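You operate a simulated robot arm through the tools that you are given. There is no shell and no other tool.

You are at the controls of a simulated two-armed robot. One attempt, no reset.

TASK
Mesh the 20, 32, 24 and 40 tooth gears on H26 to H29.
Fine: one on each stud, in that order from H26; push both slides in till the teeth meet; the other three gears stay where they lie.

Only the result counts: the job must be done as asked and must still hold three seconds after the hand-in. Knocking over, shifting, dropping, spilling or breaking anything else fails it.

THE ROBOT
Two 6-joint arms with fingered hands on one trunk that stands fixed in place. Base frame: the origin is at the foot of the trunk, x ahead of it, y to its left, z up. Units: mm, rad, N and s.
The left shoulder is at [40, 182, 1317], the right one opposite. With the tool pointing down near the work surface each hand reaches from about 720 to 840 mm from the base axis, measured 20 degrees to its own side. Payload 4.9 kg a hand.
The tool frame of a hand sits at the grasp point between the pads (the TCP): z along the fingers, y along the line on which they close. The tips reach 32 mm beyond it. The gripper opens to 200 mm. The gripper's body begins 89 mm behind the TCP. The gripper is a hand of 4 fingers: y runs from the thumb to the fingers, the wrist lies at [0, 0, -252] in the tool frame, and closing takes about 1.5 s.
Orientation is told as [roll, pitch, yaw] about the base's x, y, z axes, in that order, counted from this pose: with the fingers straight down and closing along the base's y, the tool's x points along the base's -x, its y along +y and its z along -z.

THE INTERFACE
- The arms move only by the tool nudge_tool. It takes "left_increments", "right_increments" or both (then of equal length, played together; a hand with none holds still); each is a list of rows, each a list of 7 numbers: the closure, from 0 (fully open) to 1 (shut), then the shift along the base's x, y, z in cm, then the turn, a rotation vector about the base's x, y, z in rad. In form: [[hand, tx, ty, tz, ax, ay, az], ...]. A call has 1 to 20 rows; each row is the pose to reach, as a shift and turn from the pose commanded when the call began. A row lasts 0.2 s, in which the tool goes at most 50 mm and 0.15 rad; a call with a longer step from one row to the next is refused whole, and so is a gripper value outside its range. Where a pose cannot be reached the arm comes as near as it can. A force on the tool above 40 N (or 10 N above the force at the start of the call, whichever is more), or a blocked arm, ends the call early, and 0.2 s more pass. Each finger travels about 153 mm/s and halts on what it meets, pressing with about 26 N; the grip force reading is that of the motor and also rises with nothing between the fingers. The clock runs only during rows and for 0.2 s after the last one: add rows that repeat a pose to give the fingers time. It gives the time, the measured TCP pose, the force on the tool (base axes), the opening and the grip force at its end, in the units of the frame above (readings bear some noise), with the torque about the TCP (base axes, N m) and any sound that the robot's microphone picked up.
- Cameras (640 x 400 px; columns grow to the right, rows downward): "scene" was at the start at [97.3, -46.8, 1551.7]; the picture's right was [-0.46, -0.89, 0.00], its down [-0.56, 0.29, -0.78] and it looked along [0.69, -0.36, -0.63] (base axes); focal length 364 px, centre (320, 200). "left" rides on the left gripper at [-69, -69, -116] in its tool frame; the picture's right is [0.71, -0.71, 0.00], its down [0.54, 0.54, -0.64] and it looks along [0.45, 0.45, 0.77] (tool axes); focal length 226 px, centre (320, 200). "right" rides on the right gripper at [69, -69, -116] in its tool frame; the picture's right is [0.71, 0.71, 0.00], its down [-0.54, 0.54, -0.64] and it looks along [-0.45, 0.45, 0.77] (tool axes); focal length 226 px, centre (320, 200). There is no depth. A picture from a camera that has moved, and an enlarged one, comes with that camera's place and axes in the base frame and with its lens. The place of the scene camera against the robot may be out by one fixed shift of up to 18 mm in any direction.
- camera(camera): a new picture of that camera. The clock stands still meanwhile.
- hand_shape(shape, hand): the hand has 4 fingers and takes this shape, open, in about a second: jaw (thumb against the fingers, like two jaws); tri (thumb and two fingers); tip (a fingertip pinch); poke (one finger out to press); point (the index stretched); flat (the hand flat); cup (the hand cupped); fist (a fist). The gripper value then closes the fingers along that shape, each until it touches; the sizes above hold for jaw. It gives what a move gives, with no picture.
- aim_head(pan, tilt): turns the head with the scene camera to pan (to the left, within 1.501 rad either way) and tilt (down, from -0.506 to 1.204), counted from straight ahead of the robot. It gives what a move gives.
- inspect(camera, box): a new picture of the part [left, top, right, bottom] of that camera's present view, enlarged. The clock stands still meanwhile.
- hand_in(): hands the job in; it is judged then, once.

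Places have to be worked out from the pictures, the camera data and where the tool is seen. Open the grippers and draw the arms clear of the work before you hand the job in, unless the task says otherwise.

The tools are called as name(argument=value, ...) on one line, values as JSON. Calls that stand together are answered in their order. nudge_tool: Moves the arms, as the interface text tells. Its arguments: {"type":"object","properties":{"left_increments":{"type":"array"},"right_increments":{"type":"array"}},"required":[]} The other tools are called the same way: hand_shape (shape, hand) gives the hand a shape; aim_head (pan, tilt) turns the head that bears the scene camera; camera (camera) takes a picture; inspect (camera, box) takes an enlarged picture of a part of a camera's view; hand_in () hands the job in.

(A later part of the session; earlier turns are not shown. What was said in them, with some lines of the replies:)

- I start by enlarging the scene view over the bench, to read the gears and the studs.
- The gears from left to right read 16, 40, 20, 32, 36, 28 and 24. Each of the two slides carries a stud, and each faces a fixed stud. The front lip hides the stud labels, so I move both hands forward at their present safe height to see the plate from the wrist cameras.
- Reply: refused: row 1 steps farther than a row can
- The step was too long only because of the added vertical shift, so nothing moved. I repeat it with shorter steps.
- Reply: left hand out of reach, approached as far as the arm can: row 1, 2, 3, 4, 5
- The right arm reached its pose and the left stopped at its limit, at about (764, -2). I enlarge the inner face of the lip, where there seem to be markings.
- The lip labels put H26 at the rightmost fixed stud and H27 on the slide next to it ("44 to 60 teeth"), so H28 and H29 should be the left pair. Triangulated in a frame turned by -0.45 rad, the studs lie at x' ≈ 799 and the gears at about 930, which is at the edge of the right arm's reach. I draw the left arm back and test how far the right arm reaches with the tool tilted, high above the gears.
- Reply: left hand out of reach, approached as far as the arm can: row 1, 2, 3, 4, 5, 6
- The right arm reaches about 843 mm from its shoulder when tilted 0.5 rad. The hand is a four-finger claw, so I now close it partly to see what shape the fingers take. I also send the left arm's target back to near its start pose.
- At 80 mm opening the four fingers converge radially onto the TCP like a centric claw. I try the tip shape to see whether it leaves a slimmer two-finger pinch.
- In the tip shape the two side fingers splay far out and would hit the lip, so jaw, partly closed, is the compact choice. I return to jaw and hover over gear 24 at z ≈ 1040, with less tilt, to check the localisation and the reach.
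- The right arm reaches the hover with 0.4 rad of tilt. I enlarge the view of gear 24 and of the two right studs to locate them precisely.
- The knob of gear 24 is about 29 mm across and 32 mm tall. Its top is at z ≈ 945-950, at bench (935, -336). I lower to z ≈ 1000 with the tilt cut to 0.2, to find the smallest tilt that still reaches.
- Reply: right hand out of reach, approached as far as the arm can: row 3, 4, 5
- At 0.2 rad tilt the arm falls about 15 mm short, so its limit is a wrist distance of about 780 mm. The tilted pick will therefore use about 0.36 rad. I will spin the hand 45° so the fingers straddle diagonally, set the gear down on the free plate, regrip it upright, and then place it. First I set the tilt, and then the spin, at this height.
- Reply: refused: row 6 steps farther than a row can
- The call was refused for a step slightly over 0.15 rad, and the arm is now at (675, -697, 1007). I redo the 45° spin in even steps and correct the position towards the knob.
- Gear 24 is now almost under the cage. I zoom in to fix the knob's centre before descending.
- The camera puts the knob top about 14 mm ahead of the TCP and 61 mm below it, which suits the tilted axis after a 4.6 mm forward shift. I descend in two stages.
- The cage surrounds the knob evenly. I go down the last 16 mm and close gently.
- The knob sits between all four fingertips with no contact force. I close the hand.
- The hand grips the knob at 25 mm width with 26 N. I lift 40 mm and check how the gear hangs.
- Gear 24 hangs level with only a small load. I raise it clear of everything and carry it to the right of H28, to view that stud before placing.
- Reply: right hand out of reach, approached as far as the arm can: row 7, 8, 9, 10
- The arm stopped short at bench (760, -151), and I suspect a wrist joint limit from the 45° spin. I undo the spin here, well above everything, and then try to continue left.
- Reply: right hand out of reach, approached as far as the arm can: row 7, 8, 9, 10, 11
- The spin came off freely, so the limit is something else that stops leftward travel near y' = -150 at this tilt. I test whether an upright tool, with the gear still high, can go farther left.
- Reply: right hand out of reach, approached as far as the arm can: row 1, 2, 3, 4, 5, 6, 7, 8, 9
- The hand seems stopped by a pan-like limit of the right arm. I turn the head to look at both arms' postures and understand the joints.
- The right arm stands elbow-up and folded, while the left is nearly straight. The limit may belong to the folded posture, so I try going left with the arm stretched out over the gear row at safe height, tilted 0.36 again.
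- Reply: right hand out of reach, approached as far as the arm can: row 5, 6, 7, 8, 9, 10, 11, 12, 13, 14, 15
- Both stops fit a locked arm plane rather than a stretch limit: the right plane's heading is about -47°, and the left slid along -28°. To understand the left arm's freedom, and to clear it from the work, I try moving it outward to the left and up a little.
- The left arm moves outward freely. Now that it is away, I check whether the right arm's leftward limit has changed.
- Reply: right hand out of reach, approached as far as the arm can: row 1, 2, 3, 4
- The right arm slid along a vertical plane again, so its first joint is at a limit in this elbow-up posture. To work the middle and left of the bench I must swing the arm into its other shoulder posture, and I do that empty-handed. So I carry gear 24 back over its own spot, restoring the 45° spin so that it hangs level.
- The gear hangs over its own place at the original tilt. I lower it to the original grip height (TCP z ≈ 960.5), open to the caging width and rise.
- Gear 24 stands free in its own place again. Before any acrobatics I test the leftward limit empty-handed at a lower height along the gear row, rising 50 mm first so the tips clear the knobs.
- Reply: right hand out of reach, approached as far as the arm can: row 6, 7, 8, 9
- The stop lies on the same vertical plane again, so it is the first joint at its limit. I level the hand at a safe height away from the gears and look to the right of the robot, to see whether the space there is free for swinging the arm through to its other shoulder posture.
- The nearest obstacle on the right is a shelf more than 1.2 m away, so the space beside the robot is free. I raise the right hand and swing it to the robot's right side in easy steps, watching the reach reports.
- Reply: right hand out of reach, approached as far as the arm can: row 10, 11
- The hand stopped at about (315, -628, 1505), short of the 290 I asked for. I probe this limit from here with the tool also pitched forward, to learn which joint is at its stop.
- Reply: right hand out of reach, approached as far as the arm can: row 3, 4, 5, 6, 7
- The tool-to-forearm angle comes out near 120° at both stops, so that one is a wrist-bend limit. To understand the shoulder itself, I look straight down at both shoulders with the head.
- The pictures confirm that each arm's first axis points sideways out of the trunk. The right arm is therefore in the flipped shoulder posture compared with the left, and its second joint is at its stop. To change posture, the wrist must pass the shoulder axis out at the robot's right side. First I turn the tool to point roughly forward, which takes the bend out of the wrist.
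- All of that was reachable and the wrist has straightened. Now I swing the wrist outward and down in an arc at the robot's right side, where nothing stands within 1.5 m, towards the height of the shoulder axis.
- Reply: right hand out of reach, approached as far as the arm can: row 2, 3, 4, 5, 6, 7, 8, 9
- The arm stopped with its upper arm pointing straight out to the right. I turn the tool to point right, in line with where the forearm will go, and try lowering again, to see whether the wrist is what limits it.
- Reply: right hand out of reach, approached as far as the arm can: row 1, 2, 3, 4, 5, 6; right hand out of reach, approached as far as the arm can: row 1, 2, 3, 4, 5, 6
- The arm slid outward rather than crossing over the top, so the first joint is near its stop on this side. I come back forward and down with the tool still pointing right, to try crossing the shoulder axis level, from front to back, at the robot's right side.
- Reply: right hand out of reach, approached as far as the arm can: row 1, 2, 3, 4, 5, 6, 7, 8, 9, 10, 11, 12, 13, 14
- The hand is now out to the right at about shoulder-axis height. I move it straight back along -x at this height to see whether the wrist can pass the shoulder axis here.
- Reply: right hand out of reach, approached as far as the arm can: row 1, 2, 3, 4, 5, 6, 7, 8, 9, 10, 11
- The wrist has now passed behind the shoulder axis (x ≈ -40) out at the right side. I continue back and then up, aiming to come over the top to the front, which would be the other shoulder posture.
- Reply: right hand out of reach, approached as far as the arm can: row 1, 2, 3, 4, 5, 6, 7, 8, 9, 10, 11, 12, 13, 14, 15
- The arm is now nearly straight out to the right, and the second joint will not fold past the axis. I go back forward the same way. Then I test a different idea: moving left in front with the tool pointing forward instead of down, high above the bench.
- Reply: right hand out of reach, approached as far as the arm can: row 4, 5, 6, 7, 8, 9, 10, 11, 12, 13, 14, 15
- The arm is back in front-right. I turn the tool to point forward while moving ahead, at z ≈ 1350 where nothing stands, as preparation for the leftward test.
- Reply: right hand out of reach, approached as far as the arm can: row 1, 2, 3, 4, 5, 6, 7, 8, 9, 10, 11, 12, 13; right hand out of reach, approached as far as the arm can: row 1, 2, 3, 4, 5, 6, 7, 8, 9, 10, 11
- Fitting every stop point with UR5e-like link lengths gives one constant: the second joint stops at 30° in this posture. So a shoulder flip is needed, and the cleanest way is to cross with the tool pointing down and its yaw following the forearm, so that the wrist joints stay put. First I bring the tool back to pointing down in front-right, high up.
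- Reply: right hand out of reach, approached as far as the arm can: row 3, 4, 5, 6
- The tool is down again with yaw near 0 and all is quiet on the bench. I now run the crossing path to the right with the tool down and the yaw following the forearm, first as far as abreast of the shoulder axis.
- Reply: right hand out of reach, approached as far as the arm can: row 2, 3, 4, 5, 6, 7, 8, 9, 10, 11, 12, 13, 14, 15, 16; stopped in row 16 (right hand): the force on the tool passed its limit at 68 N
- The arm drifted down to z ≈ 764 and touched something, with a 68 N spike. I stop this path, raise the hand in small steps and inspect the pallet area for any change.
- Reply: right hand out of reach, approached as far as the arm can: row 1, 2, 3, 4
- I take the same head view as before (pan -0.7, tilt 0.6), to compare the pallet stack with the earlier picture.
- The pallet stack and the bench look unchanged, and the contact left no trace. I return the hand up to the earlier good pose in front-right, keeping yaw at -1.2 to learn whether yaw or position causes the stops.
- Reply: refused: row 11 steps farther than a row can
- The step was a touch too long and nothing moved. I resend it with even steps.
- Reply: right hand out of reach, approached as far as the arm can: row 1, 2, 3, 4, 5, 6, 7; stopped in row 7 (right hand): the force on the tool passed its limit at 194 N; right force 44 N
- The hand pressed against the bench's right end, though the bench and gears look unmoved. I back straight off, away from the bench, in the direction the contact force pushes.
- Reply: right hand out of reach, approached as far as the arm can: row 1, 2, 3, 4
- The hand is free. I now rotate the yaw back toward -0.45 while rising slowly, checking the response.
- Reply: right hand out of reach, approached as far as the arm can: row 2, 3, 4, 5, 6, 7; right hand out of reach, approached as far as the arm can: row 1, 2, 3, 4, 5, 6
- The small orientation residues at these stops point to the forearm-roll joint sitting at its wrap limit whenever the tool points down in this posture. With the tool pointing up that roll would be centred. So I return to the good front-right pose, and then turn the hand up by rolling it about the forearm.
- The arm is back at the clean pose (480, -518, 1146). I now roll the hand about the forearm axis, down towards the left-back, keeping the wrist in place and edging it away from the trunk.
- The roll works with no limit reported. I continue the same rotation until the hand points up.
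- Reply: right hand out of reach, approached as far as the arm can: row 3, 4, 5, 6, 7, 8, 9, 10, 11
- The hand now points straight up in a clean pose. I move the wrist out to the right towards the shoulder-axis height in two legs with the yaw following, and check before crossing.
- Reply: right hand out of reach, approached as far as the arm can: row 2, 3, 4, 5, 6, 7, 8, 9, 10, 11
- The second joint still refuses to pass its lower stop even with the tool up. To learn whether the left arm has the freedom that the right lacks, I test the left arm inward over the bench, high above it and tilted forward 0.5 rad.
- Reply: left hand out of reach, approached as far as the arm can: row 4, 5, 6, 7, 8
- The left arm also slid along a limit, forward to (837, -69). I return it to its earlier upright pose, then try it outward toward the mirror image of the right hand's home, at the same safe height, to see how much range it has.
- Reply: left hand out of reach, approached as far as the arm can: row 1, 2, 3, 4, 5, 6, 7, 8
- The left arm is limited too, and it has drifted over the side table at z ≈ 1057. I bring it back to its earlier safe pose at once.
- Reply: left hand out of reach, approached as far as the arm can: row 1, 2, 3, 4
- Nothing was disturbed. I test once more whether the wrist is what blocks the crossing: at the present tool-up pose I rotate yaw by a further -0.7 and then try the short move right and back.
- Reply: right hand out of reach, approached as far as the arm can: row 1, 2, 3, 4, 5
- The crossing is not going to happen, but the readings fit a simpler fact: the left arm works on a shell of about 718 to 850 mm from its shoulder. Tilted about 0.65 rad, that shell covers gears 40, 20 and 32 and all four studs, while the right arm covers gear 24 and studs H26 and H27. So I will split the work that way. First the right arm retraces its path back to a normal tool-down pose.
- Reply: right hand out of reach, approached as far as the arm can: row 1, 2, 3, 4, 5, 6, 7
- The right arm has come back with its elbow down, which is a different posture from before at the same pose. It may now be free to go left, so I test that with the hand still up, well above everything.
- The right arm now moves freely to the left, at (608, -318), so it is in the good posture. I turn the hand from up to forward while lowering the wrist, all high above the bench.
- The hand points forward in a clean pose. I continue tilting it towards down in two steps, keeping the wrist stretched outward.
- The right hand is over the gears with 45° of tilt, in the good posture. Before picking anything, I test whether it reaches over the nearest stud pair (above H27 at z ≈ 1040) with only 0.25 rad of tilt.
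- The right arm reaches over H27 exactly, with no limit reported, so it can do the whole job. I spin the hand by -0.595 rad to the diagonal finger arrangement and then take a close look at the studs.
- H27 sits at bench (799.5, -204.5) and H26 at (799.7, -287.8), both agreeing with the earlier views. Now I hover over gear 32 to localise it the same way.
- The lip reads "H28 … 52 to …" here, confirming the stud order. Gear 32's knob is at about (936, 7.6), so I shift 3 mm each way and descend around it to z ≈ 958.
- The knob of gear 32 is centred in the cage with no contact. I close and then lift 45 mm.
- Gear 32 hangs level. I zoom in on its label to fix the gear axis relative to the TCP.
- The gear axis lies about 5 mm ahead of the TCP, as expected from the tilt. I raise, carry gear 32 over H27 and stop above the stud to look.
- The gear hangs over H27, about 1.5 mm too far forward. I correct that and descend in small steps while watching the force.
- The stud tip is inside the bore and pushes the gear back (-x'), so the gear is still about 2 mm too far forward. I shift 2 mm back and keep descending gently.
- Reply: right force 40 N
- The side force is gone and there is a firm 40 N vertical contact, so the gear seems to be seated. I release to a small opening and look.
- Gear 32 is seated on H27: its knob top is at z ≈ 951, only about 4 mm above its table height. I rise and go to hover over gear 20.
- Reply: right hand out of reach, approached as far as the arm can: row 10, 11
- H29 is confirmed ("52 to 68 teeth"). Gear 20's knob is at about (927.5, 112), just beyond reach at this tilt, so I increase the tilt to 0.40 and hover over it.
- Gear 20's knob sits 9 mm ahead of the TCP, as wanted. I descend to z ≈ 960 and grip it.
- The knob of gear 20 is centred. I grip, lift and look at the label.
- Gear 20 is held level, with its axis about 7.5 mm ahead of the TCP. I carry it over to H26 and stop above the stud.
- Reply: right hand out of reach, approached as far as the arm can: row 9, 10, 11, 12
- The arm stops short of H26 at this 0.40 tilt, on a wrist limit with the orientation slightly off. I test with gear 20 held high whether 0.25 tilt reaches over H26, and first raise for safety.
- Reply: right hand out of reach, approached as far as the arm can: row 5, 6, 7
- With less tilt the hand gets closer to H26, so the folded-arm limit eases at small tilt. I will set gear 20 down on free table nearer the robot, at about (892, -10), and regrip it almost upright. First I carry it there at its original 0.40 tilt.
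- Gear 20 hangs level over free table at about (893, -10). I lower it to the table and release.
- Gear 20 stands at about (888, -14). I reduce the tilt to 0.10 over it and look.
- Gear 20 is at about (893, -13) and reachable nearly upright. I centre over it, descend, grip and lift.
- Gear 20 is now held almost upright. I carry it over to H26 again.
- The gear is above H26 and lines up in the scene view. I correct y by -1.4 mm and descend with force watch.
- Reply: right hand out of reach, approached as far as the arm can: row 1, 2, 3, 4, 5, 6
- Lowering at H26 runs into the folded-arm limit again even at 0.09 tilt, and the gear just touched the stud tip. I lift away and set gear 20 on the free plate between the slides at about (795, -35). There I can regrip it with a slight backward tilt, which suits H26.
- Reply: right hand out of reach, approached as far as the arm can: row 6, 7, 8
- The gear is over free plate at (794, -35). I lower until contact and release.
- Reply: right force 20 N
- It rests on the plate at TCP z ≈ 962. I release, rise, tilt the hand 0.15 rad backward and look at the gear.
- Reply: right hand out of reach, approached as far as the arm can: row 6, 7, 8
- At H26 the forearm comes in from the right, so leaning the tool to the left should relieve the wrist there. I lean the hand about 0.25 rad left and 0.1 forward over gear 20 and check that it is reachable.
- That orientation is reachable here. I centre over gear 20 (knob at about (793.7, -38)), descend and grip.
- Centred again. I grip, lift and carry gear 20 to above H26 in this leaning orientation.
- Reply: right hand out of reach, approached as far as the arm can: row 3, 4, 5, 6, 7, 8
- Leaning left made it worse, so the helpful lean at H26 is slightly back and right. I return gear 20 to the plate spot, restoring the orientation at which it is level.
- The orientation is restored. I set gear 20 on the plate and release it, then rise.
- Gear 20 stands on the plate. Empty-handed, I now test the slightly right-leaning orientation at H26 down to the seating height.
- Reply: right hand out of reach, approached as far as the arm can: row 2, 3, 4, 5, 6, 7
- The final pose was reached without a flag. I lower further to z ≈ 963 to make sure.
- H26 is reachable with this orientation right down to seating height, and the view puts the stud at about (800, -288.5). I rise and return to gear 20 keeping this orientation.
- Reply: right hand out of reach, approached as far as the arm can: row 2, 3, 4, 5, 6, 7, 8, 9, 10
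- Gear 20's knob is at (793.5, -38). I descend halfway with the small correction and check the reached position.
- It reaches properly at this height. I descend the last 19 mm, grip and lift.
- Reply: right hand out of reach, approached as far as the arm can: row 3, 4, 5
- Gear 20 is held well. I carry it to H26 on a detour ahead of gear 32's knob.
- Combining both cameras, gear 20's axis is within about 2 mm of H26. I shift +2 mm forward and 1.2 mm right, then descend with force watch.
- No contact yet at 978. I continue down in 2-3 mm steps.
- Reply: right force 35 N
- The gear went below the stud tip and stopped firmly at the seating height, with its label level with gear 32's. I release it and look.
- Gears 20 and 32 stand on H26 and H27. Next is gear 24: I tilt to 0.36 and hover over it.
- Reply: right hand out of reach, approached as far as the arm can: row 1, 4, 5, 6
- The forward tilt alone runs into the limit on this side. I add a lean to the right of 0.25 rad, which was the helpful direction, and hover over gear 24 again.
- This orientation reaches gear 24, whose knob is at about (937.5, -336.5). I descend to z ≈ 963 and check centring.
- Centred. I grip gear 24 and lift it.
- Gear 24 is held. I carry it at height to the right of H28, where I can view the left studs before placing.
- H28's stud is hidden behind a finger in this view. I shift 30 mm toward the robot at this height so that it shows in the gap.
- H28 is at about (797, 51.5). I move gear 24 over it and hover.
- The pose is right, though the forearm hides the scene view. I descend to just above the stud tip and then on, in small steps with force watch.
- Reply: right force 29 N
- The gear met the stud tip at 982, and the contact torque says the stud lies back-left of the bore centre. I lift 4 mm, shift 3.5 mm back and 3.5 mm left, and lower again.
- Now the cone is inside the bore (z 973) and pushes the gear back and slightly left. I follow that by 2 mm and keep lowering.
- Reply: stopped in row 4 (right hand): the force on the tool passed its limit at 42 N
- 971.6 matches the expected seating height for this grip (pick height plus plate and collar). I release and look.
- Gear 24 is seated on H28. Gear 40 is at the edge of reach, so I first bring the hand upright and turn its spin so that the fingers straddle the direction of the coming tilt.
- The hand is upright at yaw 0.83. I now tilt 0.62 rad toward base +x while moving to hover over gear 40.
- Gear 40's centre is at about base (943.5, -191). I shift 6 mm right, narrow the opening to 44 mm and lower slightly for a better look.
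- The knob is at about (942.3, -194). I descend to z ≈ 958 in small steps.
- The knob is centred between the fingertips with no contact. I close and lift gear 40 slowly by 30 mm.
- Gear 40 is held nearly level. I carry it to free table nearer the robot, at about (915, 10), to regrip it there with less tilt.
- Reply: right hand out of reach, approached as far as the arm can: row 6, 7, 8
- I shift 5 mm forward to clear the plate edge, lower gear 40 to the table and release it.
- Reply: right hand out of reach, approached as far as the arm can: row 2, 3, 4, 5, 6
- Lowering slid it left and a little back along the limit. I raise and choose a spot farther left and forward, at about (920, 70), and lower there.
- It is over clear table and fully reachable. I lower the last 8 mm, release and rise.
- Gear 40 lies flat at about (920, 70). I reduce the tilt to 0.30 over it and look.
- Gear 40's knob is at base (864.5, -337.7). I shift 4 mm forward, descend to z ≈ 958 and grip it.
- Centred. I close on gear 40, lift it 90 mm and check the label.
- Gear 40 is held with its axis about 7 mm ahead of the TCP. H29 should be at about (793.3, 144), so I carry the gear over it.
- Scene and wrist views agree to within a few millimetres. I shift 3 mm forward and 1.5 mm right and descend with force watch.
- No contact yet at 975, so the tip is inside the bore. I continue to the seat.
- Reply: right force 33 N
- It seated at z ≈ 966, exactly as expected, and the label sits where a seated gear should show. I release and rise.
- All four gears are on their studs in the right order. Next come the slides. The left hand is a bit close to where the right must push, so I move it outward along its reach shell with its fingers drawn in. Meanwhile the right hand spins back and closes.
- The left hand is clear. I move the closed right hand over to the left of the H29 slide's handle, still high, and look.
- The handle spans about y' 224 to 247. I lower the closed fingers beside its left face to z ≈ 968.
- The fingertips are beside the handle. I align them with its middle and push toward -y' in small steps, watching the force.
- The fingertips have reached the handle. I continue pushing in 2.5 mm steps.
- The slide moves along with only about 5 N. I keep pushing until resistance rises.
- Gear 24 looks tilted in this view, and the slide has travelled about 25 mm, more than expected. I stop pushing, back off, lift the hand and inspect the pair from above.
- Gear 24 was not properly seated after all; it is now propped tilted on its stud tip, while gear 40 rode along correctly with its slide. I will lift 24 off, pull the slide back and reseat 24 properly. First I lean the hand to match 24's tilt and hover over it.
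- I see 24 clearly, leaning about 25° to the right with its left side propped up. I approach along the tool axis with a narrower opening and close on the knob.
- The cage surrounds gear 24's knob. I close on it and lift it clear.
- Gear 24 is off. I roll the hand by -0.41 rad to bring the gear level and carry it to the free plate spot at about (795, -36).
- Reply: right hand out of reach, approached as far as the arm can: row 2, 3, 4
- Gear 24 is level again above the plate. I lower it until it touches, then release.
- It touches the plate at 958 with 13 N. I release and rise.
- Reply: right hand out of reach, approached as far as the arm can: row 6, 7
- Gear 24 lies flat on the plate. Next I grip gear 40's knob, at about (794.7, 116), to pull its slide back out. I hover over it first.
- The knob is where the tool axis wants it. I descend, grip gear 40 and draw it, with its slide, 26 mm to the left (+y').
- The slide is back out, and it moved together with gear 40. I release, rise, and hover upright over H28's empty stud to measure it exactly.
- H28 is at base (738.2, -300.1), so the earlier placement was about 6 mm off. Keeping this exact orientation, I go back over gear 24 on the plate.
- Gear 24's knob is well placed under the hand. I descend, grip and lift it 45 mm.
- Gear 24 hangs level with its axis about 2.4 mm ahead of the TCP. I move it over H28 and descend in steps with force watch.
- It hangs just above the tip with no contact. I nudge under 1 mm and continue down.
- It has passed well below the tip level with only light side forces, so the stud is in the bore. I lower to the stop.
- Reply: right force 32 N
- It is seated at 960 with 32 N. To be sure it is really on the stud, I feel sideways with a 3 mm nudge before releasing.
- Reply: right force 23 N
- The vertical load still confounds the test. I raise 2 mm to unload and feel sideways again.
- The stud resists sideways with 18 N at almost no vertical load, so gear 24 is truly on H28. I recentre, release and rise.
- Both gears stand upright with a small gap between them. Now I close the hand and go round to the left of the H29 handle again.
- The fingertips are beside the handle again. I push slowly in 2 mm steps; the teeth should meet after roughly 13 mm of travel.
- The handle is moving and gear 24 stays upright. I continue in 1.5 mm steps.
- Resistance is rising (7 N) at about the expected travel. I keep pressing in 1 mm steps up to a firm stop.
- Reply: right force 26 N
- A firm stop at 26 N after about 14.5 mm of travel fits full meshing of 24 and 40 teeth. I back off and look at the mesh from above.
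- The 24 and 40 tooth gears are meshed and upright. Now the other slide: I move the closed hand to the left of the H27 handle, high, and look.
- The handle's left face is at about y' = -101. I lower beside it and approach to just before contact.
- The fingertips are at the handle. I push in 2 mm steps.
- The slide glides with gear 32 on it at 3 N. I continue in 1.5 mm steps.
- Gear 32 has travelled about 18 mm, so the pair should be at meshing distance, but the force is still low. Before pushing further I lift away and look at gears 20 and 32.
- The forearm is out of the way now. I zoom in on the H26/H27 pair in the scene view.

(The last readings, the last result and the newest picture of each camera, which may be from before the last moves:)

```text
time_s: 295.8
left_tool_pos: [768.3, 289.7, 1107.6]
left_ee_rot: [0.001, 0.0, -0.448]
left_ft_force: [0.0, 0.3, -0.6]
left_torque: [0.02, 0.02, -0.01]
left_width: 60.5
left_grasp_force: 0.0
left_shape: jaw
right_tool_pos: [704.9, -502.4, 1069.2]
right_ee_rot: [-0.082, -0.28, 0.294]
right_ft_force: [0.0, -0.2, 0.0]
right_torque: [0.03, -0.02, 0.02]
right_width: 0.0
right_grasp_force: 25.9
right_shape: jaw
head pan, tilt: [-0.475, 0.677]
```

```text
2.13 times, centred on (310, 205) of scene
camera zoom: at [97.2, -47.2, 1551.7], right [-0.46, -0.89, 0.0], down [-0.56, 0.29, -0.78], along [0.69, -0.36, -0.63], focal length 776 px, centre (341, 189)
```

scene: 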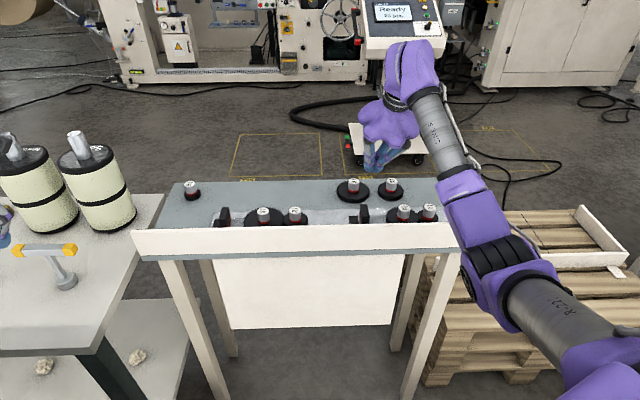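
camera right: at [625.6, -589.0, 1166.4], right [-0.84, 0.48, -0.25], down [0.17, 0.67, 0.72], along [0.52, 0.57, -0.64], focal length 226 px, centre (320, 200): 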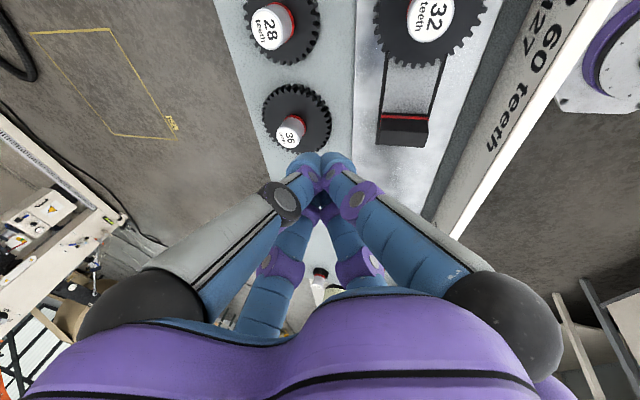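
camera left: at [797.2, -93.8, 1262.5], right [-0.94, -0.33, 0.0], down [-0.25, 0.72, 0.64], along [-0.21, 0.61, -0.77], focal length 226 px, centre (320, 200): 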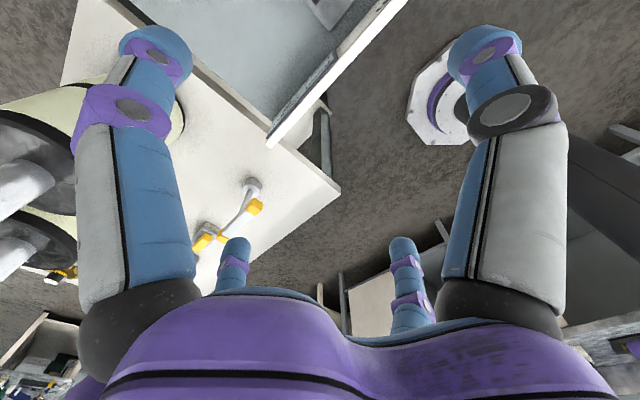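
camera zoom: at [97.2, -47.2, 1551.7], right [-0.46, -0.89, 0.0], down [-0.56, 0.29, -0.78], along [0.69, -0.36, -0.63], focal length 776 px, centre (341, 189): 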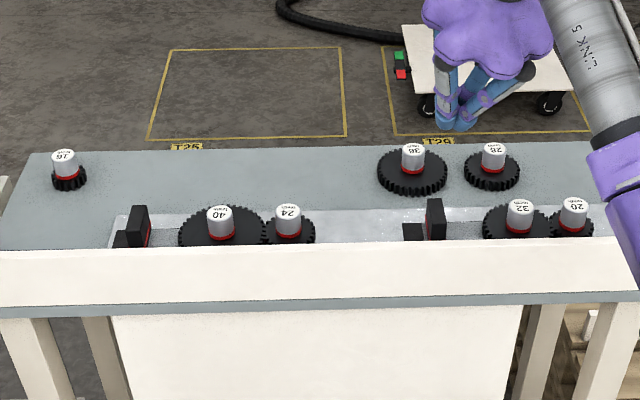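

Both gears are upright, their spacing is now about 65 mm, and the teeth overlap. I go back to the handle to press the slide to a firm stop.

nudge_tool(right_increments=[[1, -0.5, 4, 0, 0, 0, 0], [1, -2, 7, 0, 0, 0, 0], [1, -2.9, 8.8, -1, 0, 0, 0], [1, -2.9, 8.8, -5, 0, 0, 0], [1, -2.9, 8.8, -9, 0, 0, 0], [1, -2.9, 8.8, -10.05, 0, 0, 0], [1, -3.3, 7.9, -10.05, 0, 0, 0], [1, -3.6, 7.3, -10.05, 0, 0, 0], [1, -3.6, 7.3, -10.05, 0, 0, 0]])

camera(camera="right")

```text
time_s: 297.8
left_tool_pos: [769.2, 289.3, 1108.7]
left_ee_rot: [0.001, 0.0, -0.451]
left_ft_force: [0.6, -0.1, -0.3]
left_torque: [0.0, -0.01, 0.01]
left_width: 60.0
left_grasp_force: 0.1
left_shape: jaw
right_tool_pos: [666.1, -429.2, 967.6]
right_ee_rot: [-0.082, -0.282, 0.293]
right_ft_force: [0.3, 0.2, -0.4]
right_torque: [-0.03, -0.01, -0.01]
right_width: 0.3
right_grasp_force: 25.9
right_shape: jaw
head pan, tilt: [-0.475, 0.677]
```

```text
taken
camera right: at [588.8, -515.2, 1065.1], right [-0.84, 0.48, -0.25], down [0.17, 0.67, 0.72], along [0.52, 0.56, -0.64], focal length 226 px, centre (320, 200)
```

right: 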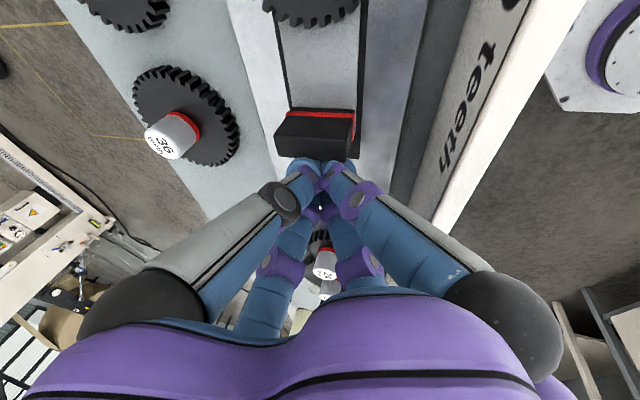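

The fingertips are just at the handle. I press on in 0.8 mm steps.

nudge_tool(right_increments=[[1, -0.06, -0.12, 0, 0, 0, 0], [1, -0.12, -0.24, 0, 0, 0, 0], [1, -0.16, -0.33, 0, 0, 0, 0], [1, -0.2, -0.41, 0, 0, 0, 0], [1, -0.24, -0.49, 0, 0, 0, 0], [1, -0.24, -0.49, 0, 0, 0, 0]])

```text
time_s: 299.2
left_tool_pos: [768.8, 289.6, 1108.1]
left_ee_rot: [0.001, 0.0, -0.448]
left_ft_force: [-0.4, -1.0, -0.4]
left_torque: [0.0, -0.06, -0.02]
left_width: 60.1
left_grasp_force: 0.0
left_shape: jaw
right_tool_pos: [663.7, -433.2, 966.3]
right_ee_rot: [-0.082, -0.282, 0.295]
right_ft_force: [3.0, 4.5, 1.7]
right_torque: [0.03, -0.05, -0.04]
right_width: 0.1
right_grasp_force: 25.4
right_shape: jaw
head pan, tilt: [-0.475, 0.677]
```

nudge_tool(right_increments=[[1, -0.035, -0.07, 0, 0, 0, 0], [1, -0.07, -0.14, 0, 0, 0, 0], [1, -0.105, -0.21, 0, 0, 0, 0], [1, -0.105, -0.21, 0, 0, 0, 0]])

inspect(camera="scene", box=[360, 180, 460, 240])

```text
time_s: 300.2
left_tool_pos: [768.0, 290.3, 1108.2]
left_ee_rot: [0.002, 0.001, -0.448]
left_ft_force: [-0.8, 1.3, 0.7]
left_torque: [0.04, 0.0, 0.01]
left_width: 60.4
left_grasp_force: 0.1
left_shape: jaw
right_tool_pos: [663.6, -434.0, 967.6]
right_ee_rot: [-0.081, -0.28, 0.296]
right_ft_force: [7.7, 13.8, 3.9]
right_torque: [0.19, -0.11, -0.05]
right_width: 0.0
right_grasp_force: 26.3
right_shape: jaw
head pan, tilt: [-0.475, 0.677]
```

```text
6.40 times, centred on (410, 210) of scene
camera zoom: at [97.6, -46.0, 1551.7], right [-0.46, -0.89, 0.0], down [-0.56, 0.29, -0.78], along [0.69, -0.36, -0.63], focal length 2327 px, centre (-256, 136)
```

zoom: 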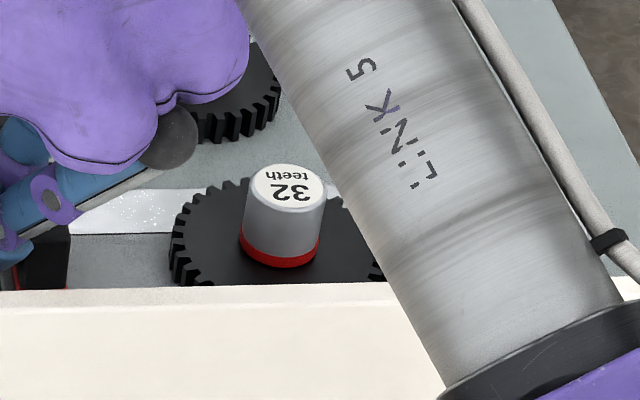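

The force jumped to 16 N with almost no motion, a firm stop. One last millimetre confirms it, and then I back off.

nudge_tool(right_increments=[[1, -0.03, -0.06, 0, 0, 0, 0], [1, -0.045, -0.09, 0, 0, 0, 0], [1, -0.045, -0.09, 0, 0, 0, 0]])

nudge_tool(right_increments=[[1, 0.3, 0.7, 0, 0, 0, 0], [1, 0.8, 1.7, 1, 0, 0, 0], [1, 0.8, 1.7, 5, 0, 0, 0], [1, 0.8, 1.7, 9, 0, 0, 0], [1, 1.5, 0, 10.5, 0, 0, 0], [1, 3.5, -2.5, 10.5, 0, 0, 0], [1, 5, -6.5, 10.5, 0, 0, 0], [1, 5, -6.5, 10.5, 0, 0, 0]])

inspect(camera="scene", box=[360, 180, 460, 240])

inspect(camera="scene", box=[200, 180, 320, 240])

```text
time_s: 301.0
left_tool_pos: [769.3, 291.2, 1107.8]
left_ee_rot: [0.001, 0.0, -0.448]
left_ft_force: [-0.5, 0.2, -0.1]
left_torque: [0.03, 0.03, 0.03]
left_width: 60.2
left_grasp_force: 0.1
left_shape: jaw
right_tool_pos: [662.5, -435.4, 967.2]
right_ee_rot: [-0.082, -0.282, 0.299]
right_ft_force: [11.7, 19.3, 4.9]
right_torque: [0.29, -0.15, -0.01]
right_width: 0.2
right_grasp_force: 25.9
right_shape: jaw
head pan, tilt: [-0.475, 0.677]
```

```text
time_s: 302.8
left_tool_pos: [768.5, 288.8, 1108.9]
left_ee_rot: [0.002, 0.001, -0.448]
left_ft_force: [0.5, -0.1, -0.3]
left_torque: [0.03, -0.04, 0.0]
left_width: 60.3
left_grasp_force: 0.0
left_shape: jaw
right_tool_pos: [712.4, -502.4, 1071.8]
right_ee_rot: [-0.081, -0.28, 0.296]
right_ft_force: [0.6, 0.9, -0.4]
right_torque: [0.0, 0.02, 0.02]
right_width: 0.2
right_grasp_force: 26.1
right_shape: jaw
head pan, tilt: [-0.475, 0.677]
```

```text
6.40 times, centred on (410, 210) of scene
camera zoom: at [97.4, -47.2, 1551.7], right [-0.46, -0.89, 0.0], down [-0.56, 0.29, -0.78], along [0.69, -0.36, -0.63], focal length 2327 px, centre (-256, 136)
```

zoom: 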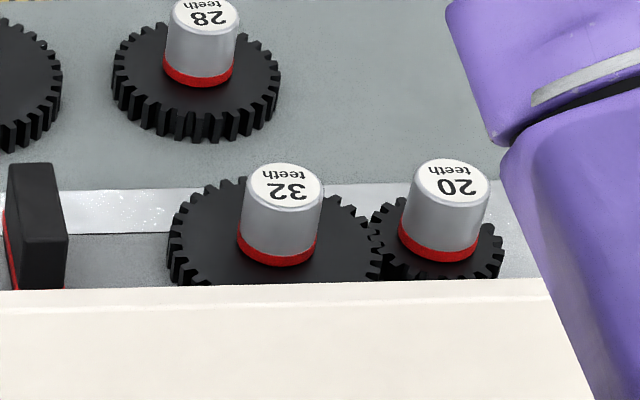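

```text
5.33 times, centred on (260, 210) of scene
camera zoom: at [97.4, -47.2, 1551.7], right [-0.46, -0.89, 0.0], down [-0.56, 0.29, -0.78], along [0.69, -0.36, -0.63], focal length 1939 px, centre (640, 147)
```

zoom: 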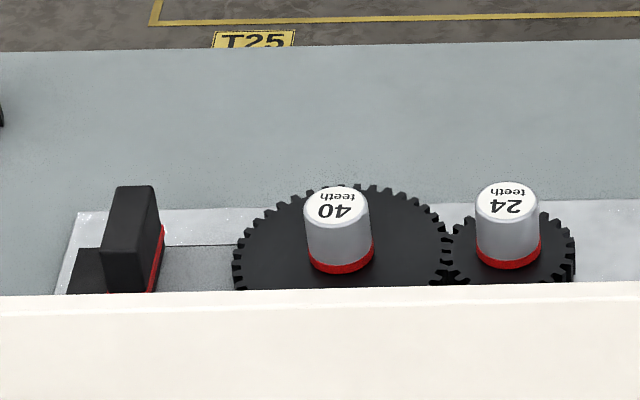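

Both pairs are meshed, all four gears stand upright, and the other gears are untouched. I raise the hand, open it, and look down on the H26/H27 pair once more while moving away.

nudge_tool(right_increments=[[1, 0, -1, 3, 0, 0, 0], [0.8, -1.5, -4, 4.5, 0, 0, 0], [0.7, -3, -7.5, 5, 0, 0, 0], [0.7, -4.5, -10.5, 5, 0, 0, 0], [0.7, -4.5, -10.5, 5, 0, 0, 0]])

camera(camera="right")

inspect(camera="right", box=[300, 0, 560, 220])

```text
time_s: 304.0
left_tool_pos: [768.9, 289.7, 1106.8]
left_ee_rot: [0.002, 0.001, -0.448]
left_ft_force: [0.5, -0.4, 0.7]
left_torque: [0.0, -0.02, 0.0]
left_width: 60.4
left_grasp_force: 0.1
left_shape: jaw
right_tool_pos: [666.4, -606.1, 1122.5]
right_ee_rot: [-0.082, -0.282, 0.295]
right_ft_force: [0.4, 0.0, 0.2]
right_torque: [0.04, 0.0, -0.01]
right_width: 59.7
right_grasp_force: 0.0
right_shape: jaw
head pan, tilt: [-0.475, 0.677]
```

```text
taken
camera right: at [589.8, -693.0, 1219.7], right [-0.84, 0.48, -0.25], down [0.17, 0.67, 0.72], along [0.52, 0.57, -0.64], focal length 226 px, centre (320, 200)
```

right: 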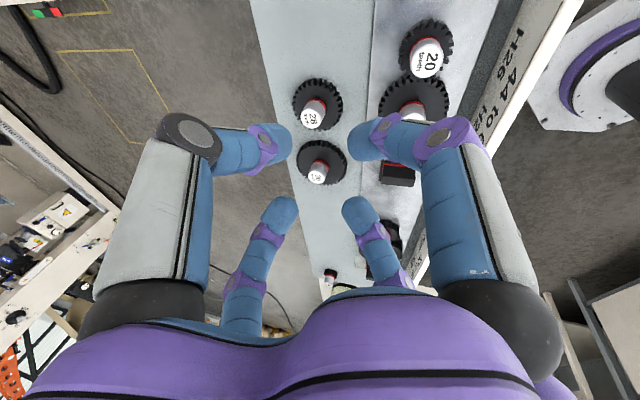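

```text
1.82 times, centred on (430, 110) of right
camera zoom: at [589.8, -693.0, 1219.7], right [-0.84, 0.48, -0.25], down [0.17, 0.67, 0.72], along [0.52, 0.57, -0.64], focal length 411 px, centre (120, 364)
```

zoom: 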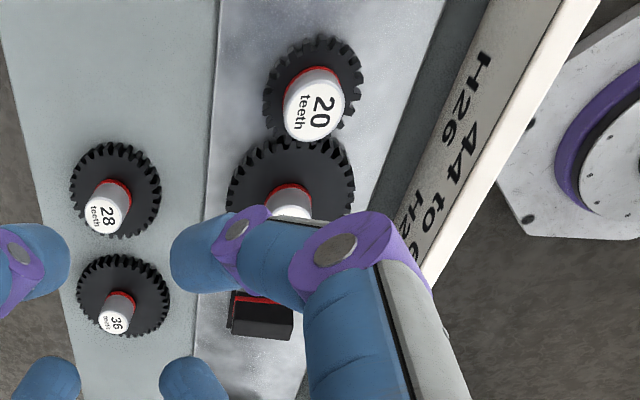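

Gears 20 and 32 are meshed as well. I now draw the right arm back and to the right, up and clear of the bench, and open both hands.

nudge_tool(right_increments=[[0.7, -1, -2.5, 1.5, 0, 0, 0], [0.6, -2, -5, 3, 0, 0, 0], [0.5, -3, -8, 4, 0, 0, 0], [0.3, -4, -11, 4, 0, 0, 0], [0.1, -5, -14, 4, 0, 0, 0], [0, -6, -17, 4, 0, 0, 0], [0, -6, -17, 4, 0, 0, 0]], left_increments=[[0.6, 0, 0, 0, 0, 0, 0], [0.5, 0, 0, 0, 0, 0, 0], [0.4, 0, 0, 0, 0, 0, 0], [0.3, 0, 0, 0, 0, 0, 0], [0.2, 0, 0, 0, 0, 0, 0], [0.1, 0, 0, 0, 0, 0, 0], [0.1, 0, 0, 0, 0, 0, 0]])

camera(camera="scene")

```text
time_s: 305.6
left_tool_pos: [768.7, 288.5, 1107.0]
left_ee_rot: [0.003, 0.001, -0.449]
left_ft_force: [-0.2, -0.4, 0.3]
left_torque: [-0.01, 0.01, 0.0]
left_width: 180.0
left_grasp_force: 0.1
left_shape: jaw
right_tool_pos: [614.7, -779.1, 1169.2]
right_ee_rot: [-0.079, -0.273, 0.296]
right_ft_force: [-0.8, 0.8, 0.1]
right_torque: [0.02, -0.01, -0.01]
right_width: 199.9
right_grasp_force: 0.0
right_shape: jaw
right hand out of reach, approached as far as the arm can: row 4, 5, 6, 7
head pan, tilt: [-0.475, 0.677]
```

```text
taken
```

scene: 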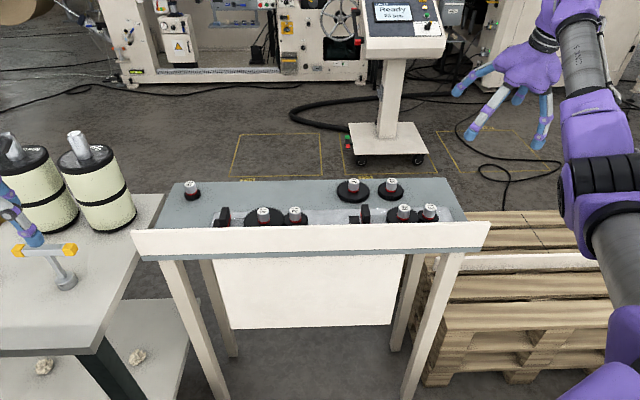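

Both arms are clear with open hands. One final close look at the whole bench before handing in.

inspect(camera="scene", box=[160, 160, 320, 250])

inspect(camera="scene", box=[310, 160, 470, 250])

inspect(camera="scene", box=[0, 180, 140, 300])

```text
4.00 times, centred on (240, 205) of scene
camera zoom: at [97.3, -47.0, 1551.7], right [-0.46, -0.89, 0.0], down [-0.56, 0.29, -0.78], along [0.69, -0.36, -0.63], focal length 1454 px, centre (640, 180)
```

zoom: 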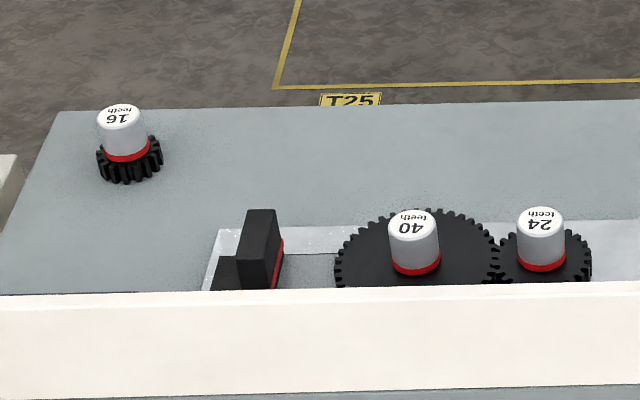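

```text
4.00 times, centred on (390, 205) of scene
camera zoom: at [97.3, -47.0, 1551.7], right [-0.46, -0.89, 0.0], down [-0.56, 0.29, -0.78], along [0.69, -0.36, -0.63], focal length 1454 px, centre (40, 180)
```

zoom: 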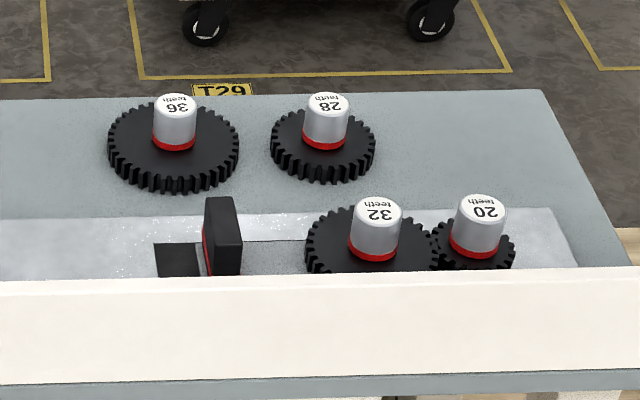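

```text
3.33 times, centred on (70, 240) of scene
camera zoom: at [97.3, -47.0, 1551.7], right [-0.46, -0.89, 0.0], down [-0.56, 0.29, -0.78], along [0.69, -0.36, -0.63], focal length 1212 px, centre (1153, 67)
```

zoom: 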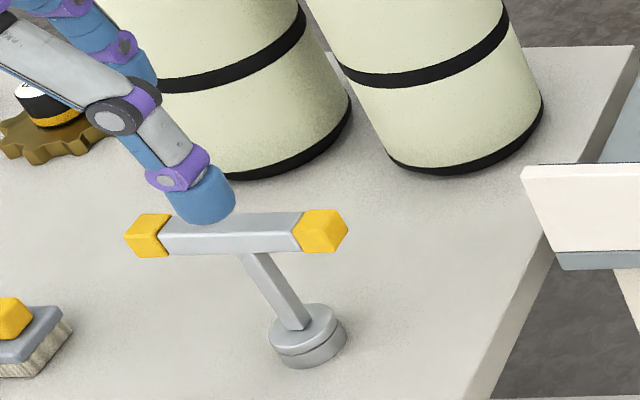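

Everything is as asked: 20 on H26, 32 on H27, 24 on H28 and 40 on H29, with both slides pushed in to the stop. Gears 16, 28 and 36 are where they lay, and both hands are open and clear. I hand the job in.

hand_in()

```text
The job is handed in.
```

The four gears are on their studs in order: 20 on H26, 32 on H27, 24 on H28 and 40 on H29. I pushed both slides in until the teeth met, and handed the job in. I have not seen the verdict.

- **Meshing:** each slide came to a firm stop, at about 26 N for 24/40 and 23 N for 20/32. In the last pictures the teeth of both pairs overlap.
- **Gear 20:** it leans about 3° since I pressed its slide home. The stud holds it, and I left it that way.
- **Gears 16, 28 and 36:** 28 and 36 show at the same picture positions as at the start. 16 looks unmoved, though a finger partly hid it in the first picture.
- **Contacts along the way:** while I was working out the right arm's reach, the hand bumped the bench's right end (194 N) and something over the pallet stack (68 N). I saw no shift of the bench or the pallets in the pictures afterwards.
- **Reseated gear:** gear 24 was not properly on H28 the first time and tipped when I pushed the slide. I pulled that slide back and reseated it. I confirmed the stud holds it sideways before pushing in again.

Both hands are open and clear of the bench.
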